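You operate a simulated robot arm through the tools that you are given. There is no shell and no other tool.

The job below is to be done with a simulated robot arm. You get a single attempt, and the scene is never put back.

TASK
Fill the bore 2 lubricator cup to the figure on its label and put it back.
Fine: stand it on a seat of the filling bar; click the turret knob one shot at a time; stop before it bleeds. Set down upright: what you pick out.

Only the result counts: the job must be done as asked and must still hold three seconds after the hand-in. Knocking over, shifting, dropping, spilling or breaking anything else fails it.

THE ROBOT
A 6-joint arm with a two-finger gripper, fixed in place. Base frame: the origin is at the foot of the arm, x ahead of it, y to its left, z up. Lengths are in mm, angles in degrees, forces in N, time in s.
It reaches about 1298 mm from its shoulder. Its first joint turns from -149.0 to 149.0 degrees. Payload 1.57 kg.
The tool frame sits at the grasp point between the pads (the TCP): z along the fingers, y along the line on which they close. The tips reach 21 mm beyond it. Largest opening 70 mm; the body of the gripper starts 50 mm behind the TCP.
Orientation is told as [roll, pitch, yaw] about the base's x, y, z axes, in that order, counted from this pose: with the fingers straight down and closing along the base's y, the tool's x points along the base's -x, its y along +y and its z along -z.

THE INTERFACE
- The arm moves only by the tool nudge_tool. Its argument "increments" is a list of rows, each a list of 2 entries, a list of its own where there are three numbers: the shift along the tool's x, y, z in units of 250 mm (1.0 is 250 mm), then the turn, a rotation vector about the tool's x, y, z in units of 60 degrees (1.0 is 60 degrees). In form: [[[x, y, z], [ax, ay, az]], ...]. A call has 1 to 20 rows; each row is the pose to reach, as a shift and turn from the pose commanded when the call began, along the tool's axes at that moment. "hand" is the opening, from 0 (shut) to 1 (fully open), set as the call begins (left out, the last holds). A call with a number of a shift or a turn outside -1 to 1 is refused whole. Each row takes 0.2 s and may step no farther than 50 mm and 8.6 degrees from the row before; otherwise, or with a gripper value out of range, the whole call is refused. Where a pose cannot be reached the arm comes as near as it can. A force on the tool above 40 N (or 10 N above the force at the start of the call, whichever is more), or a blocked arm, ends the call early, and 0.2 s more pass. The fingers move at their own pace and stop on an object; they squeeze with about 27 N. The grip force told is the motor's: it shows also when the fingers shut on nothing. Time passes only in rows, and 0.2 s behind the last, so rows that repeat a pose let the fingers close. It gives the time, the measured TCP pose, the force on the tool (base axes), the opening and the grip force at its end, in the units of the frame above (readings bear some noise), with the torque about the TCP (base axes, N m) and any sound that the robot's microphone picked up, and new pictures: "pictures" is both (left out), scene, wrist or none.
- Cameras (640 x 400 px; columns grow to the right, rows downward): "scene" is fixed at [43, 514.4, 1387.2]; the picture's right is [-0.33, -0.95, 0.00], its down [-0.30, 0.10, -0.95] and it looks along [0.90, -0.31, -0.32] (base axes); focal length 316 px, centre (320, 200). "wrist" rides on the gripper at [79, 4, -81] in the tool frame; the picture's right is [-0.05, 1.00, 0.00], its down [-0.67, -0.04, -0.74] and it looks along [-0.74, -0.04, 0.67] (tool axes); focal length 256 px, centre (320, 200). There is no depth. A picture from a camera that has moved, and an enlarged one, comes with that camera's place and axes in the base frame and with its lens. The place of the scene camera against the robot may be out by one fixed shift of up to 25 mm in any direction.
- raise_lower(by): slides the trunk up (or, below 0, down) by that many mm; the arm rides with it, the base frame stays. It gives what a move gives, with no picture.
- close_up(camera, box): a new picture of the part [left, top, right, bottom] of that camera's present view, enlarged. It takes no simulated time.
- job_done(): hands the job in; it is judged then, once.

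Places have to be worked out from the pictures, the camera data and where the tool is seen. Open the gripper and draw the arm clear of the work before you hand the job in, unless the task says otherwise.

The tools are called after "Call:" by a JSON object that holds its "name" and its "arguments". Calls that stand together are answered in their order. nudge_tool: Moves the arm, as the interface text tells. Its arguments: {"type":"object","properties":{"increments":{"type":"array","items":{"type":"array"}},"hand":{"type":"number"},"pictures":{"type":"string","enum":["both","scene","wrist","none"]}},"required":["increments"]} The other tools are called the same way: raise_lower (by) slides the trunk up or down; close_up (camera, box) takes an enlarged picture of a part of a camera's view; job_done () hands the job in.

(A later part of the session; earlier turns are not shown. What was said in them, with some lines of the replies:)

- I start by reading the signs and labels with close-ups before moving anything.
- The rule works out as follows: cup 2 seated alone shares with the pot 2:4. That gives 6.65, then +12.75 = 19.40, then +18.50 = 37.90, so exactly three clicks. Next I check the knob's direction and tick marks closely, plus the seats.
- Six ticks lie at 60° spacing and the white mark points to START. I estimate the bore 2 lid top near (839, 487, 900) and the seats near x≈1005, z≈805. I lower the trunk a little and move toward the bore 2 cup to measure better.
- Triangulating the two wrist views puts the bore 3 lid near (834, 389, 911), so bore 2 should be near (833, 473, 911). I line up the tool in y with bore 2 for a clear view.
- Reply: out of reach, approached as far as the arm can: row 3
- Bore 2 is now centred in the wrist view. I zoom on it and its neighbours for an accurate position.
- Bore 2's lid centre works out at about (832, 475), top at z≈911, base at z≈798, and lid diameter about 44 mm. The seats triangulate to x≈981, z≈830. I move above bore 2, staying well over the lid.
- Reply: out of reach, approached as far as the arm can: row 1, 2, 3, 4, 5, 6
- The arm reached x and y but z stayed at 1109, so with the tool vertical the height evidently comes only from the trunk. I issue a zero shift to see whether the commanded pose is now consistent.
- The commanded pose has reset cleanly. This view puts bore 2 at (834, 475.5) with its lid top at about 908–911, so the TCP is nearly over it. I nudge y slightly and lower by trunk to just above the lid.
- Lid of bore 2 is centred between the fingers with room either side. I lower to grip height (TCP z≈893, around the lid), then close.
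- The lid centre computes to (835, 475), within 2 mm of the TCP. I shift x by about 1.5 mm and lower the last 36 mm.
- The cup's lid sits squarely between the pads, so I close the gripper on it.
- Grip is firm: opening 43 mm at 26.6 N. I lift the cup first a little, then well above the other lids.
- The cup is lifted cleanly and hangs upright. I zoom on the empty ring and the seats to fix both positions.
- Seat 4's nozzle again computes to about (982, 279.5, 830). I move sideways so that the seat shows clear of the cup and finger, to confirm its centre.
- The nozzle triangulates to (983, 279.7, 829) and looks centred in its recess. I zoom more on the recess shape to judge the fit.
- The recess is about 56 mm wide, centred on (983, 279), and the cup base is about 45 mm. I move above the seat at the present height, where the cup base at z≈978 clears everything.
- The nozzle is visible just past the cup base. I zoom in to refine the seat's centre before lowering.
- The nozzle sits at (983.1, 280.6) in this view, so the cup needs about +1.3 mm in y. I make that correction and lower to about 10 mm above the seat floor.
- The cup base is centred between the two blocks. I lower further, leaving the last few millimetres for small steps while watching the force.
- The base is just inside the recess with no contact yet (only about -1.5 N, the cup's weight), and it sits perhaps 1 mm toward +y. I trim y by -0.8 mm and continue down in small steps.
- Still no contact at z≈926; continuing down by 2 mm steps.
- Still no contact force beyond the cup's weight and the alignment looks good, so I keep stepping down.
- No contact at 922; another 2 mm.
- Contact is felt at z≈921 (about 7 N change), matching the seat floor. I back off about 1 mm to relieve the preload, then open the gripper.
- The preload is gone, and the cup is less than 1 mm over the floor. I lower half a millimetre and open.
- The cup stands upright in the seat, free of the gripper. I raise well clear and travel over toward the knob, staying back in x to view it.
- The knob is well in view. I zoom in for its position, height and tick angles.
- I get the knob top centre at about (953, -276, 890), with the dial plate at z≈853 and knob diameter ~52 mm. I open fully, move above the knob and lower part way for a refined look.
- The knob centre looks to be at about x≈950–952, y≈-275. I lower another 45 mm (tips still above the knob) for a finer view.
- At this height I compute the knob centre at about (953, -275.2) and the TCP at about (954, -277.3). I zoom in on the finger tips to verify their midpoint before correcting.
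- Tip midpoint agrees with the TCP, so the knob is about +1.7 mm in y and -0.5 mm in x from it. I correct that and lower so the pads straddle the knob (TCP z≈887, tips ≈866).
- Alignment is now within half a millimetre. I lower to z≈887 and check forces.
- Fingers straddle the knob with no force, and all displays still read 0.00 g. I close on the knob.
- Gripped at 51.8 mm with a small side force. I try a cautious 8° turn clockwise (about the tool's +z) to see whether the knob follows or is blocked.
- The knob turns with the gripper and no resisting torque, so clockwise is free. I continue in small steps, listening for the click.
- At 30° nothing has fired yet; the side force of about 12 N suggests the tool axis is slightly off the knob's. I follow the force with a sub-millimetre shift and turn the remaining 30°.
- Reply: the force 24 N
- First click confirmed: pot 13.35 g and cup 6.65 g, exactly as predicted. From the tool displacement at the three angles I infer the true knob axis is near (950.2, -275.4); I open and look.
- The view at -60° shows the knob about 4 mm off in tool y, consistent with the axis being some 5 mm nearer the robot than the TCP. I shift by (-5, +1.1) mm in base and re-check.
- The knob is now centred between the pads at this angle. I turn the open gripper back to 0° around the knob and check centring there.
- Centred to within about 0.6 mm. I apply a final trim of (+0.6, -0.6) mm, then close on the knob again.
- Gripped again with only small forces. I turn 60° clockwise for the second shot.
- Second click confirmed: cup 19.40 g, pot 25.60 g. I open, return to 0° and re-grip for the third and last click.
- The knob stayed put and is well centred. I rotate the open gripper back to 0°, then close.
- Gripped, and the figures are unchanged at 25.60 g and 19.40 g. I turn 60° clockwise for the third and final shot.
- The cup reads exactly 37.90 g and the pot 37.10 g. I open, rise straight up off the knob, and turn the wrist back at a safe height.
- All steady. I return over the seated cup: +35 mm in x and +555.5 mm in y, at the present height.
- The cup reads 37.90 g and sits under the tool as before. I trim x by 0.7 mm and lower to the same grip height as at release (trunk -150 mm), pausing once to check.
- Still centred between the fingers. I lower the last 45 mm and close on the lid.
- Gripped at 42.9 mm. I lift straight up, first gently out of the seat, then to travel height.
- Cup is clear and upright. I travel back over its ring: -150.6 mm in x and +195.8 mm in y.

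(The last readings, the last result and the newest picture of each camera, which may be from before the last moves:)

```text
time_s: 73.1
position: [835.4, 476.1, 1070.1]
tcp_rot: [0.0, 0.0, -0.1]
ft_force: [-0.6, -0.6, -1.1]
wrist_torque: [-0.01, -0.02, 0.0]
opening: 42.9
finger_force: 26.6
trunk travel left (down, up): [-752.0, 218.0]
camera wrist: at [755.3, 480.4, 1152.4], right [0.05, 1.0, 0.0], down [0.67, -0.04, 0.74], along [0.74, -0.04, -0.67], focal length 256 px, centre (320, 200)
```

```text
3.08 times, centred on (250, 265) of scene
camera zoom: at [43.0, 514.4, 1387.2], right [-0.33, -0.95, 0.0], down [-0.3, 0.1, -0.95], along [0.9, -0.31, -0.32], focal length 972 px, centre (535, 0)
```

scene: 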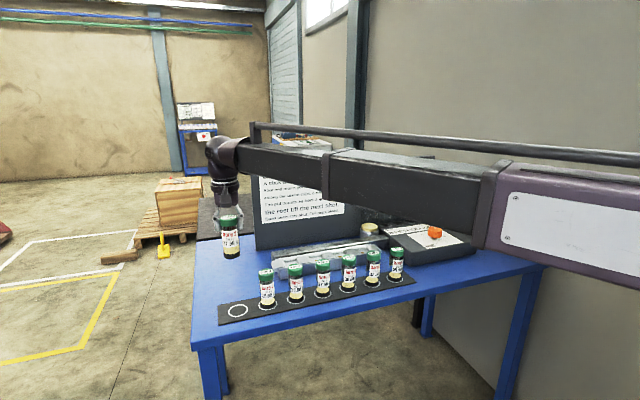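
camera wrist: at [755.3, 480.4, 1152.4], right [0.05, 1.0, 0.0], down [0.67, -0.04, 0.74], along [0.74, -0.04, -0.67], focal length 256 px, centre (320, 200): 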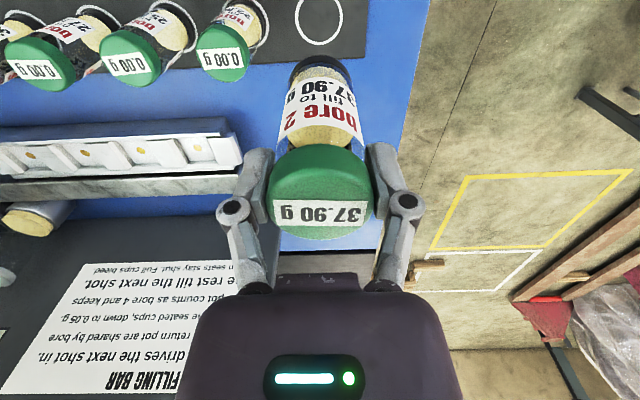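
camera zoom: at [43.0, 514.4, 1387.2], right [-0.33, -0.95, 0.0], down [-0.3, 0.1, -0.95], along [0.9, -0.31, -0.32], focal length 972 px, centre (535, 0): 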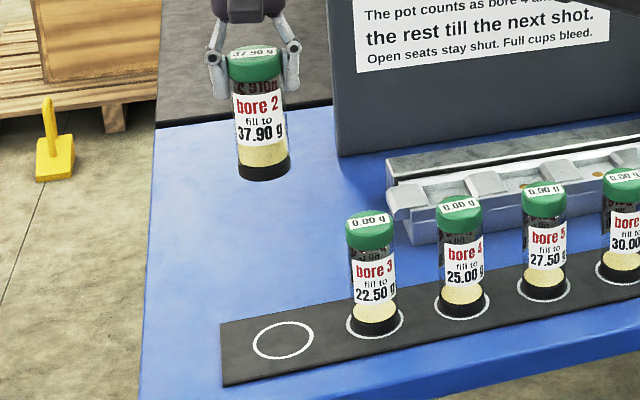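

The ring appears where it did when the cup was picked, with the tool about 0.7 mm too far in +y. I trim that and lower to about 15 mm above the rack.

Call:
{"name": "nudge_tool", "arguments": {"increments": [[[0.0012, -0.003, 0], [0, 0, 0]], [[0.0012, -0.003, 0], [0, 0, 0]]], "pictures": "none"}}

Call:
{"name": "raise_lower", "arguments": {"by": -160}}

Call:
{"name": "nudge_tool", "arguments": {"increments": [[[0, 0, 0], [0, 0, 0]]], "pictures": "both"}}

Call:
{"name": "close_up", "arguments": {"camera": "wrist", "box": [230, 20, 410, 140]}}

Call:
{"name": "close_up", "arguments": {"camera": "scene", "box": [205, 245, 275, 325]}}

```text
time_s: 73.7
position: [834.3, 474.7, 1070.2]
tcp_rot: [0.0, 0.0, 0.0]
ft_force: [-0.3, -0.1, -1.1]
wrist_torque: [-0.02, -0.02, 0.03]
opening: 43.1
finger_force: 27.5
trunk travel left (down, up): [-752.0, 218.0]
```

```text
time_s: 75.5
position: [834.6, 474.9, 910.3]
tcp_rot: [0.0, 0.0, 0.0]
ft_force: [0.4, 0.1, -1.4]
wrist_torque: [0.01, -0.02, 0.0]
opening: 42.8
finger_force: 27.2
trunk travel left (down, up): [-592.0, 378.0]
```

```text
time_s: 75.9
position: [834.7, 473.9, 911.4]
tcp_rot: [0.0, -0.1, 0.1]
ft_force: [-0.9, -0.3, -1.7]
wrist_torque: [0.0, 0.0, -0.01]
opening: 43.0
finger_force: 26.9
trunk travel left (down, up): [-592.0, 378.0]
camera wrist: at [754.9, 479.0, 992.5], right [0.05, 1.0, 0.0], down [0.67, -0.04, 0.74], along [0.74, -0.04, -0.67], focal length 256 px, centre (320, 200)
```

scene: 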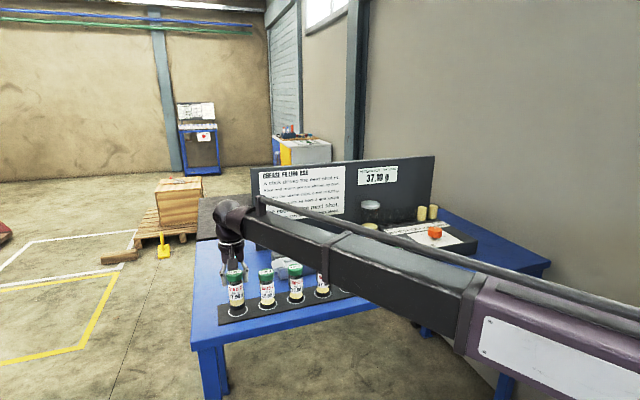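
wrist: 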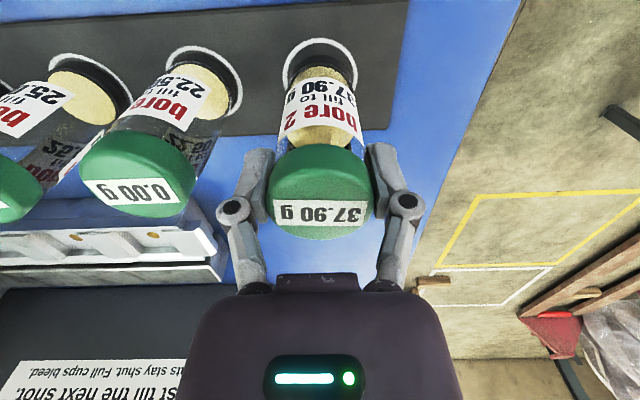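

```text
3.33 times, centred on (320, 80) of wrist
camera zoom: at [754.9, 479.0, 992.5], right [0.05, 1.0, 0.0], down [0.67, -0.04, 0.74], along [0.74, -0.04, -0.67], focal length 853 px, centre (320, 600)
```

zoom: 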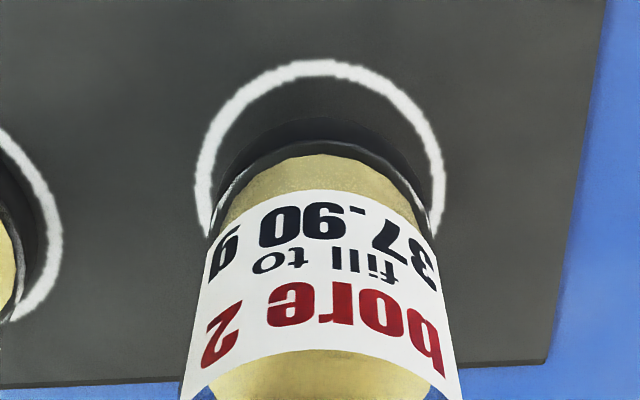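

```text
5.00 times, centred on (240, 285) of scene
camera zoom: at [43.0, 514.4, 1387.2], right [-0.33, -0.95, 0.0], down [-0.3, 0.1, -0.95], along [0.9, -0.31, -0.32], focal length 1580 px, centre (720, -225)
```

zoom: 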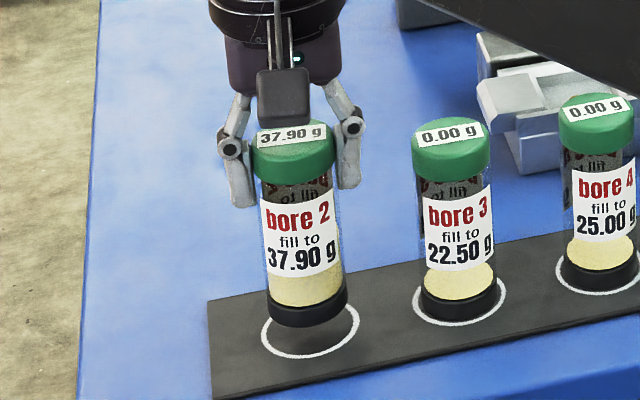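

The cup is about 18 mm above the rack, concentric with its ring. I lower most of it and finish in 1–2 mm steps watching the force.

Call:
{"name": "raise_lower", "arguments": {"by": -14}}

Call:
{"name": "raise_lower", "arguments": {"by": -2}}

Call:
{"name": "nudge_tool", "arguments": {"increments": [[[0, 0, 0], [0, 0, 0]]], "pictures": "none"}}

```text
time_s: 76.5
position: [836.0, 475.3, 896.8]
tcp_rot: [0.0, 0.0, 0.0]
ft_force: [-0.2, -0.6, -1.1]
wrist_torque: [-0.02, 0.0, 0.04]
opening: 42.8
finger_force: 27.1
trunk travel left (down, up): [-578.0, 392.0]
```

```text
time_s: 77.1
position: [834.7, 474.7, 894.7]
tcp_rot: [0.0, 0.0, -0.1]
ft_force: [0.0, 0.3, -1.2]
wrist_torque: [0.0, 0.03, 0.02]
opening: 42.9
finger_force: 27.2
trunk travel left (down, up): [-576.0, 394.0]
```

```text
time_s: 77.5
position: [833.4, 475.2, 895.6]
tcp_rot: [0.0, 0.0, 0.0]
ft_force: [0.6, -0.8, -1.9]
wrist_torque: [0.02, -0.02, 0.01]
opening: 42.9
finger_force: 26.6
trunk travel left (down, up): [-576.0, 394.0]
```

No contact yet at z≈895; two more 1 mm steps.

Call:
{"name": "raise_lower", "arguments": {"by": -1}}

Call:
{"name": "nudge_tool", "arguments": {"increments": [[[0, 0, 0], [0, 0, 0]]], "pictures": "none"}}

```text
time_s: 78.0
position: [834.0, 473.4, 895.3]
tcp_rot: [0.1, -0.1, 0.0]
ft_force: [2.6, 0.6, 6.0]
wrist_torque: [0.04, -0.1, 0.05]
opening: 43.1
finger_force: 26.7
trunk travel left (down, up): [-575.0, 395.0]
```

```text
time_s: 78.4
position: [834.3, 473.3, 893.8]
tcp_rot: [0.0, 0.0, -0.1]
ft_force: [2.5, 1.0, 6.6]
wrist_torque: [0.09, -0.2, 0.0]
opening: 43.0
finger_force: 27.5
trunk travel left (down, up): [-575.0, 395.0]
```

Contact at the same trunk height as the pick. I ease off 0.7 mm to remove the preload, then open.

Call:
{"name": "raise_lower", "arguments": {"by": 0.7}}

Call:
{"name": "nudge_tool", "arguments": {"increments": [[[0, 0, 0], [0, 0, 0]]], "pictures": "wrist"}}

Call:
{"name": "close_up", "arguments": {"camera": "wrist", "box": [230, 20, 410, 140]}}

```text
time_s: 78.9
position: [834.2, 475.2, 894.1]
tcp_rot: [0.0, 0.0, 0.0]
ft_force: [-0.1, 0.0, -0.4]
wrist_torque: [-0.01, 0.01, -0.01]
opening: 43.0
finger_force: 26.9
trunk travel left (down, up): [-576.0, 394.0]
```

```text
time_s: 79.3
position: [834.5, 475.2, 894.1]
tcp_rot: [0.0, 0.1, 0.1]
ft_force: [0.3, 1.0, -1.4]
wrist_torque: [0.0, 0.03, -0.02]
opening: 42.8
finger_force: 27.0
trunk travel left (down, up): [-576.0, 394.0]
camera wrist: at [754.8, 479.0, 976.1], right [0.05, 1.0, 0.0], down [0.67, -0.04, 0.74], along [0.74, -0.04, -0.67], focal length 256 px, centre (320, 200)
```

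wrist: 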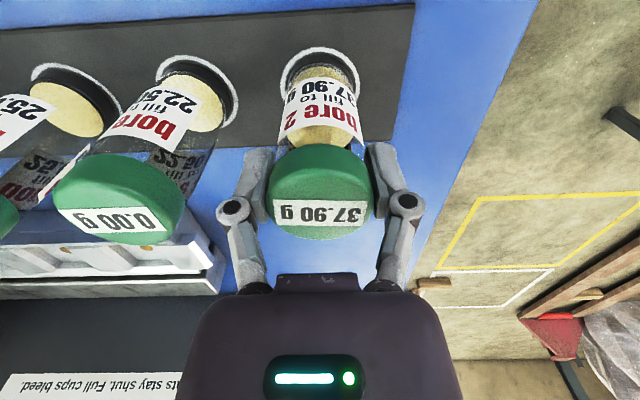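

```text
3.33 times, centred on (320, 80) of wrist
camera zoom: at [754.8, 479.0, 976.1], right [0.05, 1.0, 0.0], down [0.67, -0.04, 0.74], along [0.74, -0.04, -0.67], focal length 853 px, centre (320, 600)
```

zoom: 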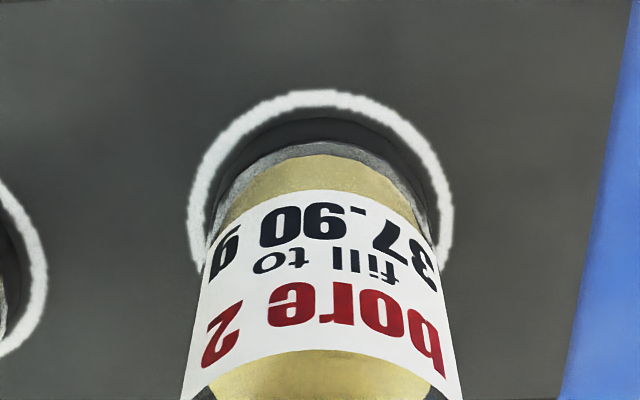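

The cup is concentric in its ring, essentially touching the rack. I open the gripper moderately, so the inner finger stays clear of bore 3.

Call:
{"name": "nudge_tool", "arguments": {"increments": [[[0, 0, 0], [0, 0, 0]], [[0, 0, 0], [0, 0, 0]], [[0, 0, 0], [0, 0, 0]]], "hand": 0.9, "pictures": "both"}}

Call:
{"name": "close_up", "arguments": {"camera": "scene", "box": [205, 245, 275, 325]}}

Call:
{"name": "close_up", "arguments": {"camera": "wrist", "box": [200, 20, 440, 250]}}

```text
time_s: 80.1
position: [833.6, 474.8, 894.5]
tcp_rot: [0.0, 0.0, 0.0]
ft_force: [0.0, -0.1, -0.7]
wrist_torque: [0.01, -0.01, 0.01]
opening: 62.8
finger_force: 0.1
trunk travel left (down, up): [-576.0, 394.0]
camera wrist: at [754.8, 479.0, 976.2], right [0.05, 1.0, 0.0], down [0.67, -0.04, 0.74], along [0.74, -0.04, -0.67], focal length 256 px, centre (320, 200)
```

scene: 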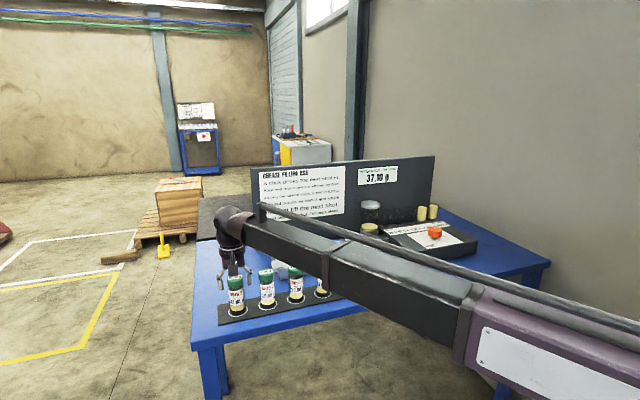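
wrist: 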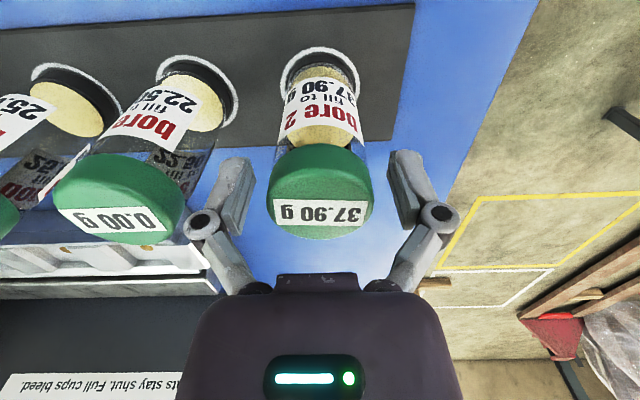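

```text
5.00 times, centred on (240, 285) of scene
camera zoom: at [43.0, 514.4, 1387.2], right [-0.33, -0.95, 0.0], down [-0.3, 0.1, -0.95], along [0.9, -0.31, -0.32], focal length 1580 px, centre (720, -225)
```

zoom: 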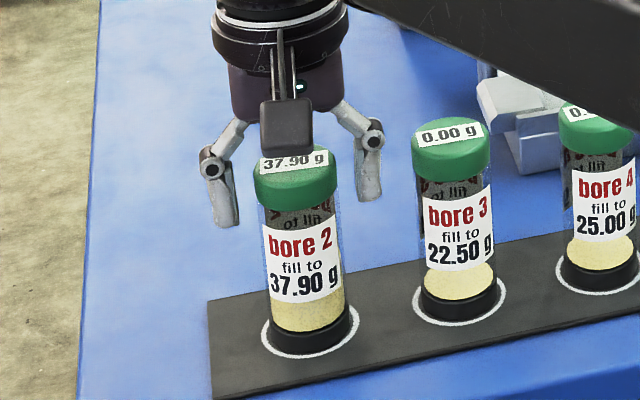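

```text
1.74 times, centred on (320, 135) of wrist
camera zoom: at [754.8, 479.0, 976.2], right [0.05, 1.0, 0.0], down [0.67, -0.04, 0.74], along [0.74, -0.04, -0.67], focal length 445 px, centre (320, 313)
```

zoom: 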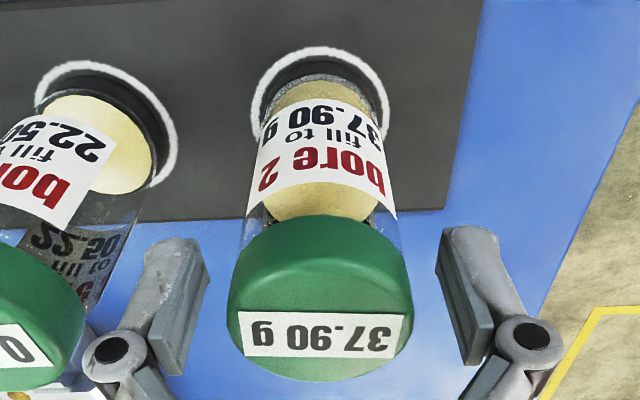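

The cup stands upright in its ring reading 37.90 g, with the gripper open and clear. I raise well above the cups and draw the arm back for a final check.

Call:
{"name": "raise_lower", "arguments": {"by": 200}}

Call:
{"name": "nudge_tool", "arguments": {"increments": [[[0.16, 0, 0], [0, 0, 0]], [[0.32, -0.02, 0], [0, 0, 0]], [[0.48, -0.1, 0], [0, 0, 0]], [[0.6, -0.22, 0], [0, 0, 0]], [[0.7, -0.36, 0], [0, 0, 0]], [[0.78, -0.52, 0], [0, 0, 0]], [[0.8, -0.7, 0], [0, 0, 0]], [[0.8, -0.88, 0], [0, 0, 0]], [[0.8, -0.88, 0], [0, 0, 0]]], "pictures": "both"}}

Call:
{"name": "close_up", "arguments": {"camera": "scene", "box": [205, 220, 415, 330]}}

Call:
{"name": "close_up", "arguments": {"camera": "scene", "box": [205, 255, 275, 325]}}

Call:
{"name": "close_up", "arguments": {"camera": "scene", "box": [340, 160, 490, 260]}}

```text
time_s: 82.2
position: [835.9, 474.3, 1094.8]
tcp_rot: [0.1, 0.0, 0.0]
ft_force: [0.8, -1.2, 0.0]
wrist_torque: [-0.03, 0.03, 0.0]
opening: 62.8
finger_force: 0.0
trunk travel left (down, up): [-776.0, 194.0]
```

```text
time_s: 84.2
position: [637.5, 252.3, 1094.6]
tcp_rot: [-0.1, 0.0, 0.0]
ft_force: [1.1, -0.1, 0.4]
wrist_torque: [0.02, -0.01, 0.01]
opening: 63.1
finger_force: 0.1
trunk travel left (down, up): [-776.0, 194.0]
camera wrist: at [557.5, 256.6, 1176.2], right [0.05, 1.0, 0.0], down [0.67, -0.04, 0.74], along [0.74, -0.04, -0.67], focal length 256 px, centre (320, 200)
```

scene: 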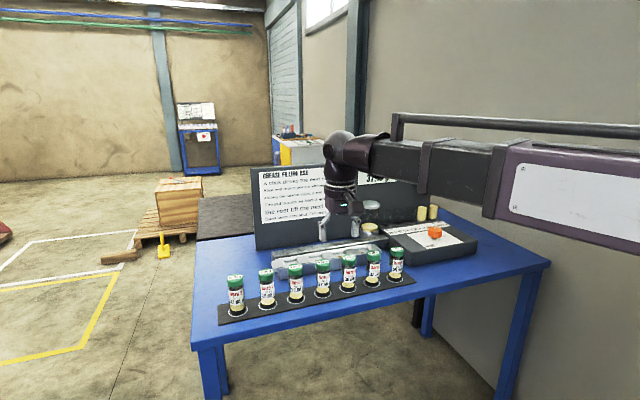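
wrist: 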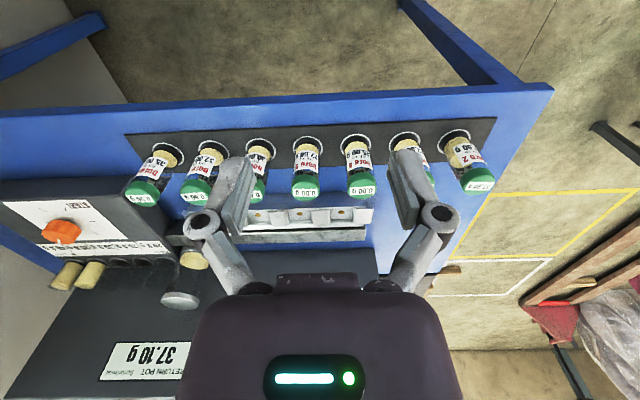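

```text
3.05 times, centred on (310, 275) of scene
camera zoom: at [43.0, 514.4, 1387.2], right [-0.33, -0.95, 0.0], down [-0.3, 0.1, -0.95], along [0.9, -0.31, -0.32], focal length 963 px, centre (350, -29)
```

zoom: 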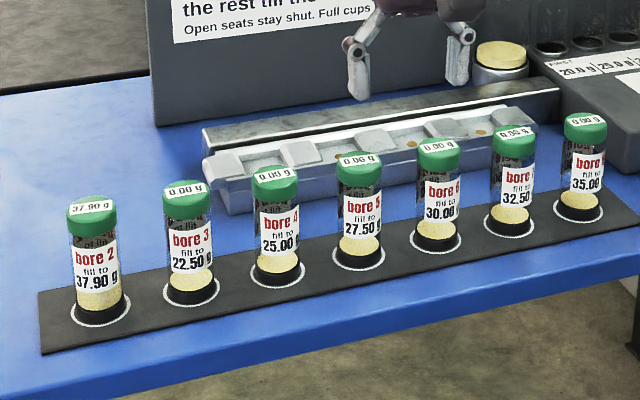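

```text
5.71 times, centred on (240, 290) of scene
camera zoom: at [43.0, 514.4, 1387.2], right [-0.33, -0.95, 0.0], down [-0.3, 0.1, -0.95], along [0.9, -0.31, -0.32], focal length 1805 px, centre (777, -314)
```

zoom: 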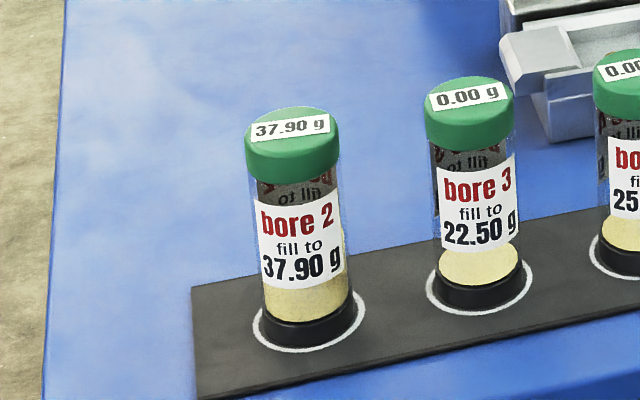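

```text
4.00 times, centred on (415, 210) of scene
camera zoom: at [43.0, 514.4, 1387.2], right [-0.33, -0.95, 0.0], down [-0.3, 0.1, -0.95], along [0.9, -0.31, -0.32], focal length 1264 px, centre (-60, 160)
```

zoom: 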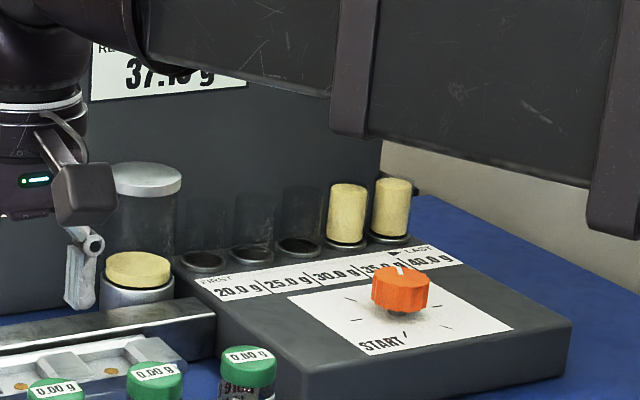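

The bore 2 cup stands upright in its ring at 37.90 g, and the other cups stand in place at 0.00 g. The filling bar is empty and the arm is clear with the gripper open, so I hand the job in.

Call:
{"name": "job_done", "arguments": {}}

```text
The job is handed in.
```

The bore 2 cup is filled to exactly 37.90 g, the figure on its label. It is back upright in its ring on the rack, and I've handed the job in.

- **Filling:** I stood the cup alone on the end seat of the filling bar and clicked the knob three times. The cup read 6.65 g, then 19.40 g, then 37.90 g, with no sign of bleeding.
- **Return pot:** it now holds 37.10 g, and the last two shots (35.0 g and 40.0 g) are unused.
- **Everything else:** the other six cups still read 0.00 g and stand in their rings. The filling bar is empty. The arm is drawn back with the gripper open.
- **Knob:** I left it three positions past START, since the task didn't ask for it to be turned back.
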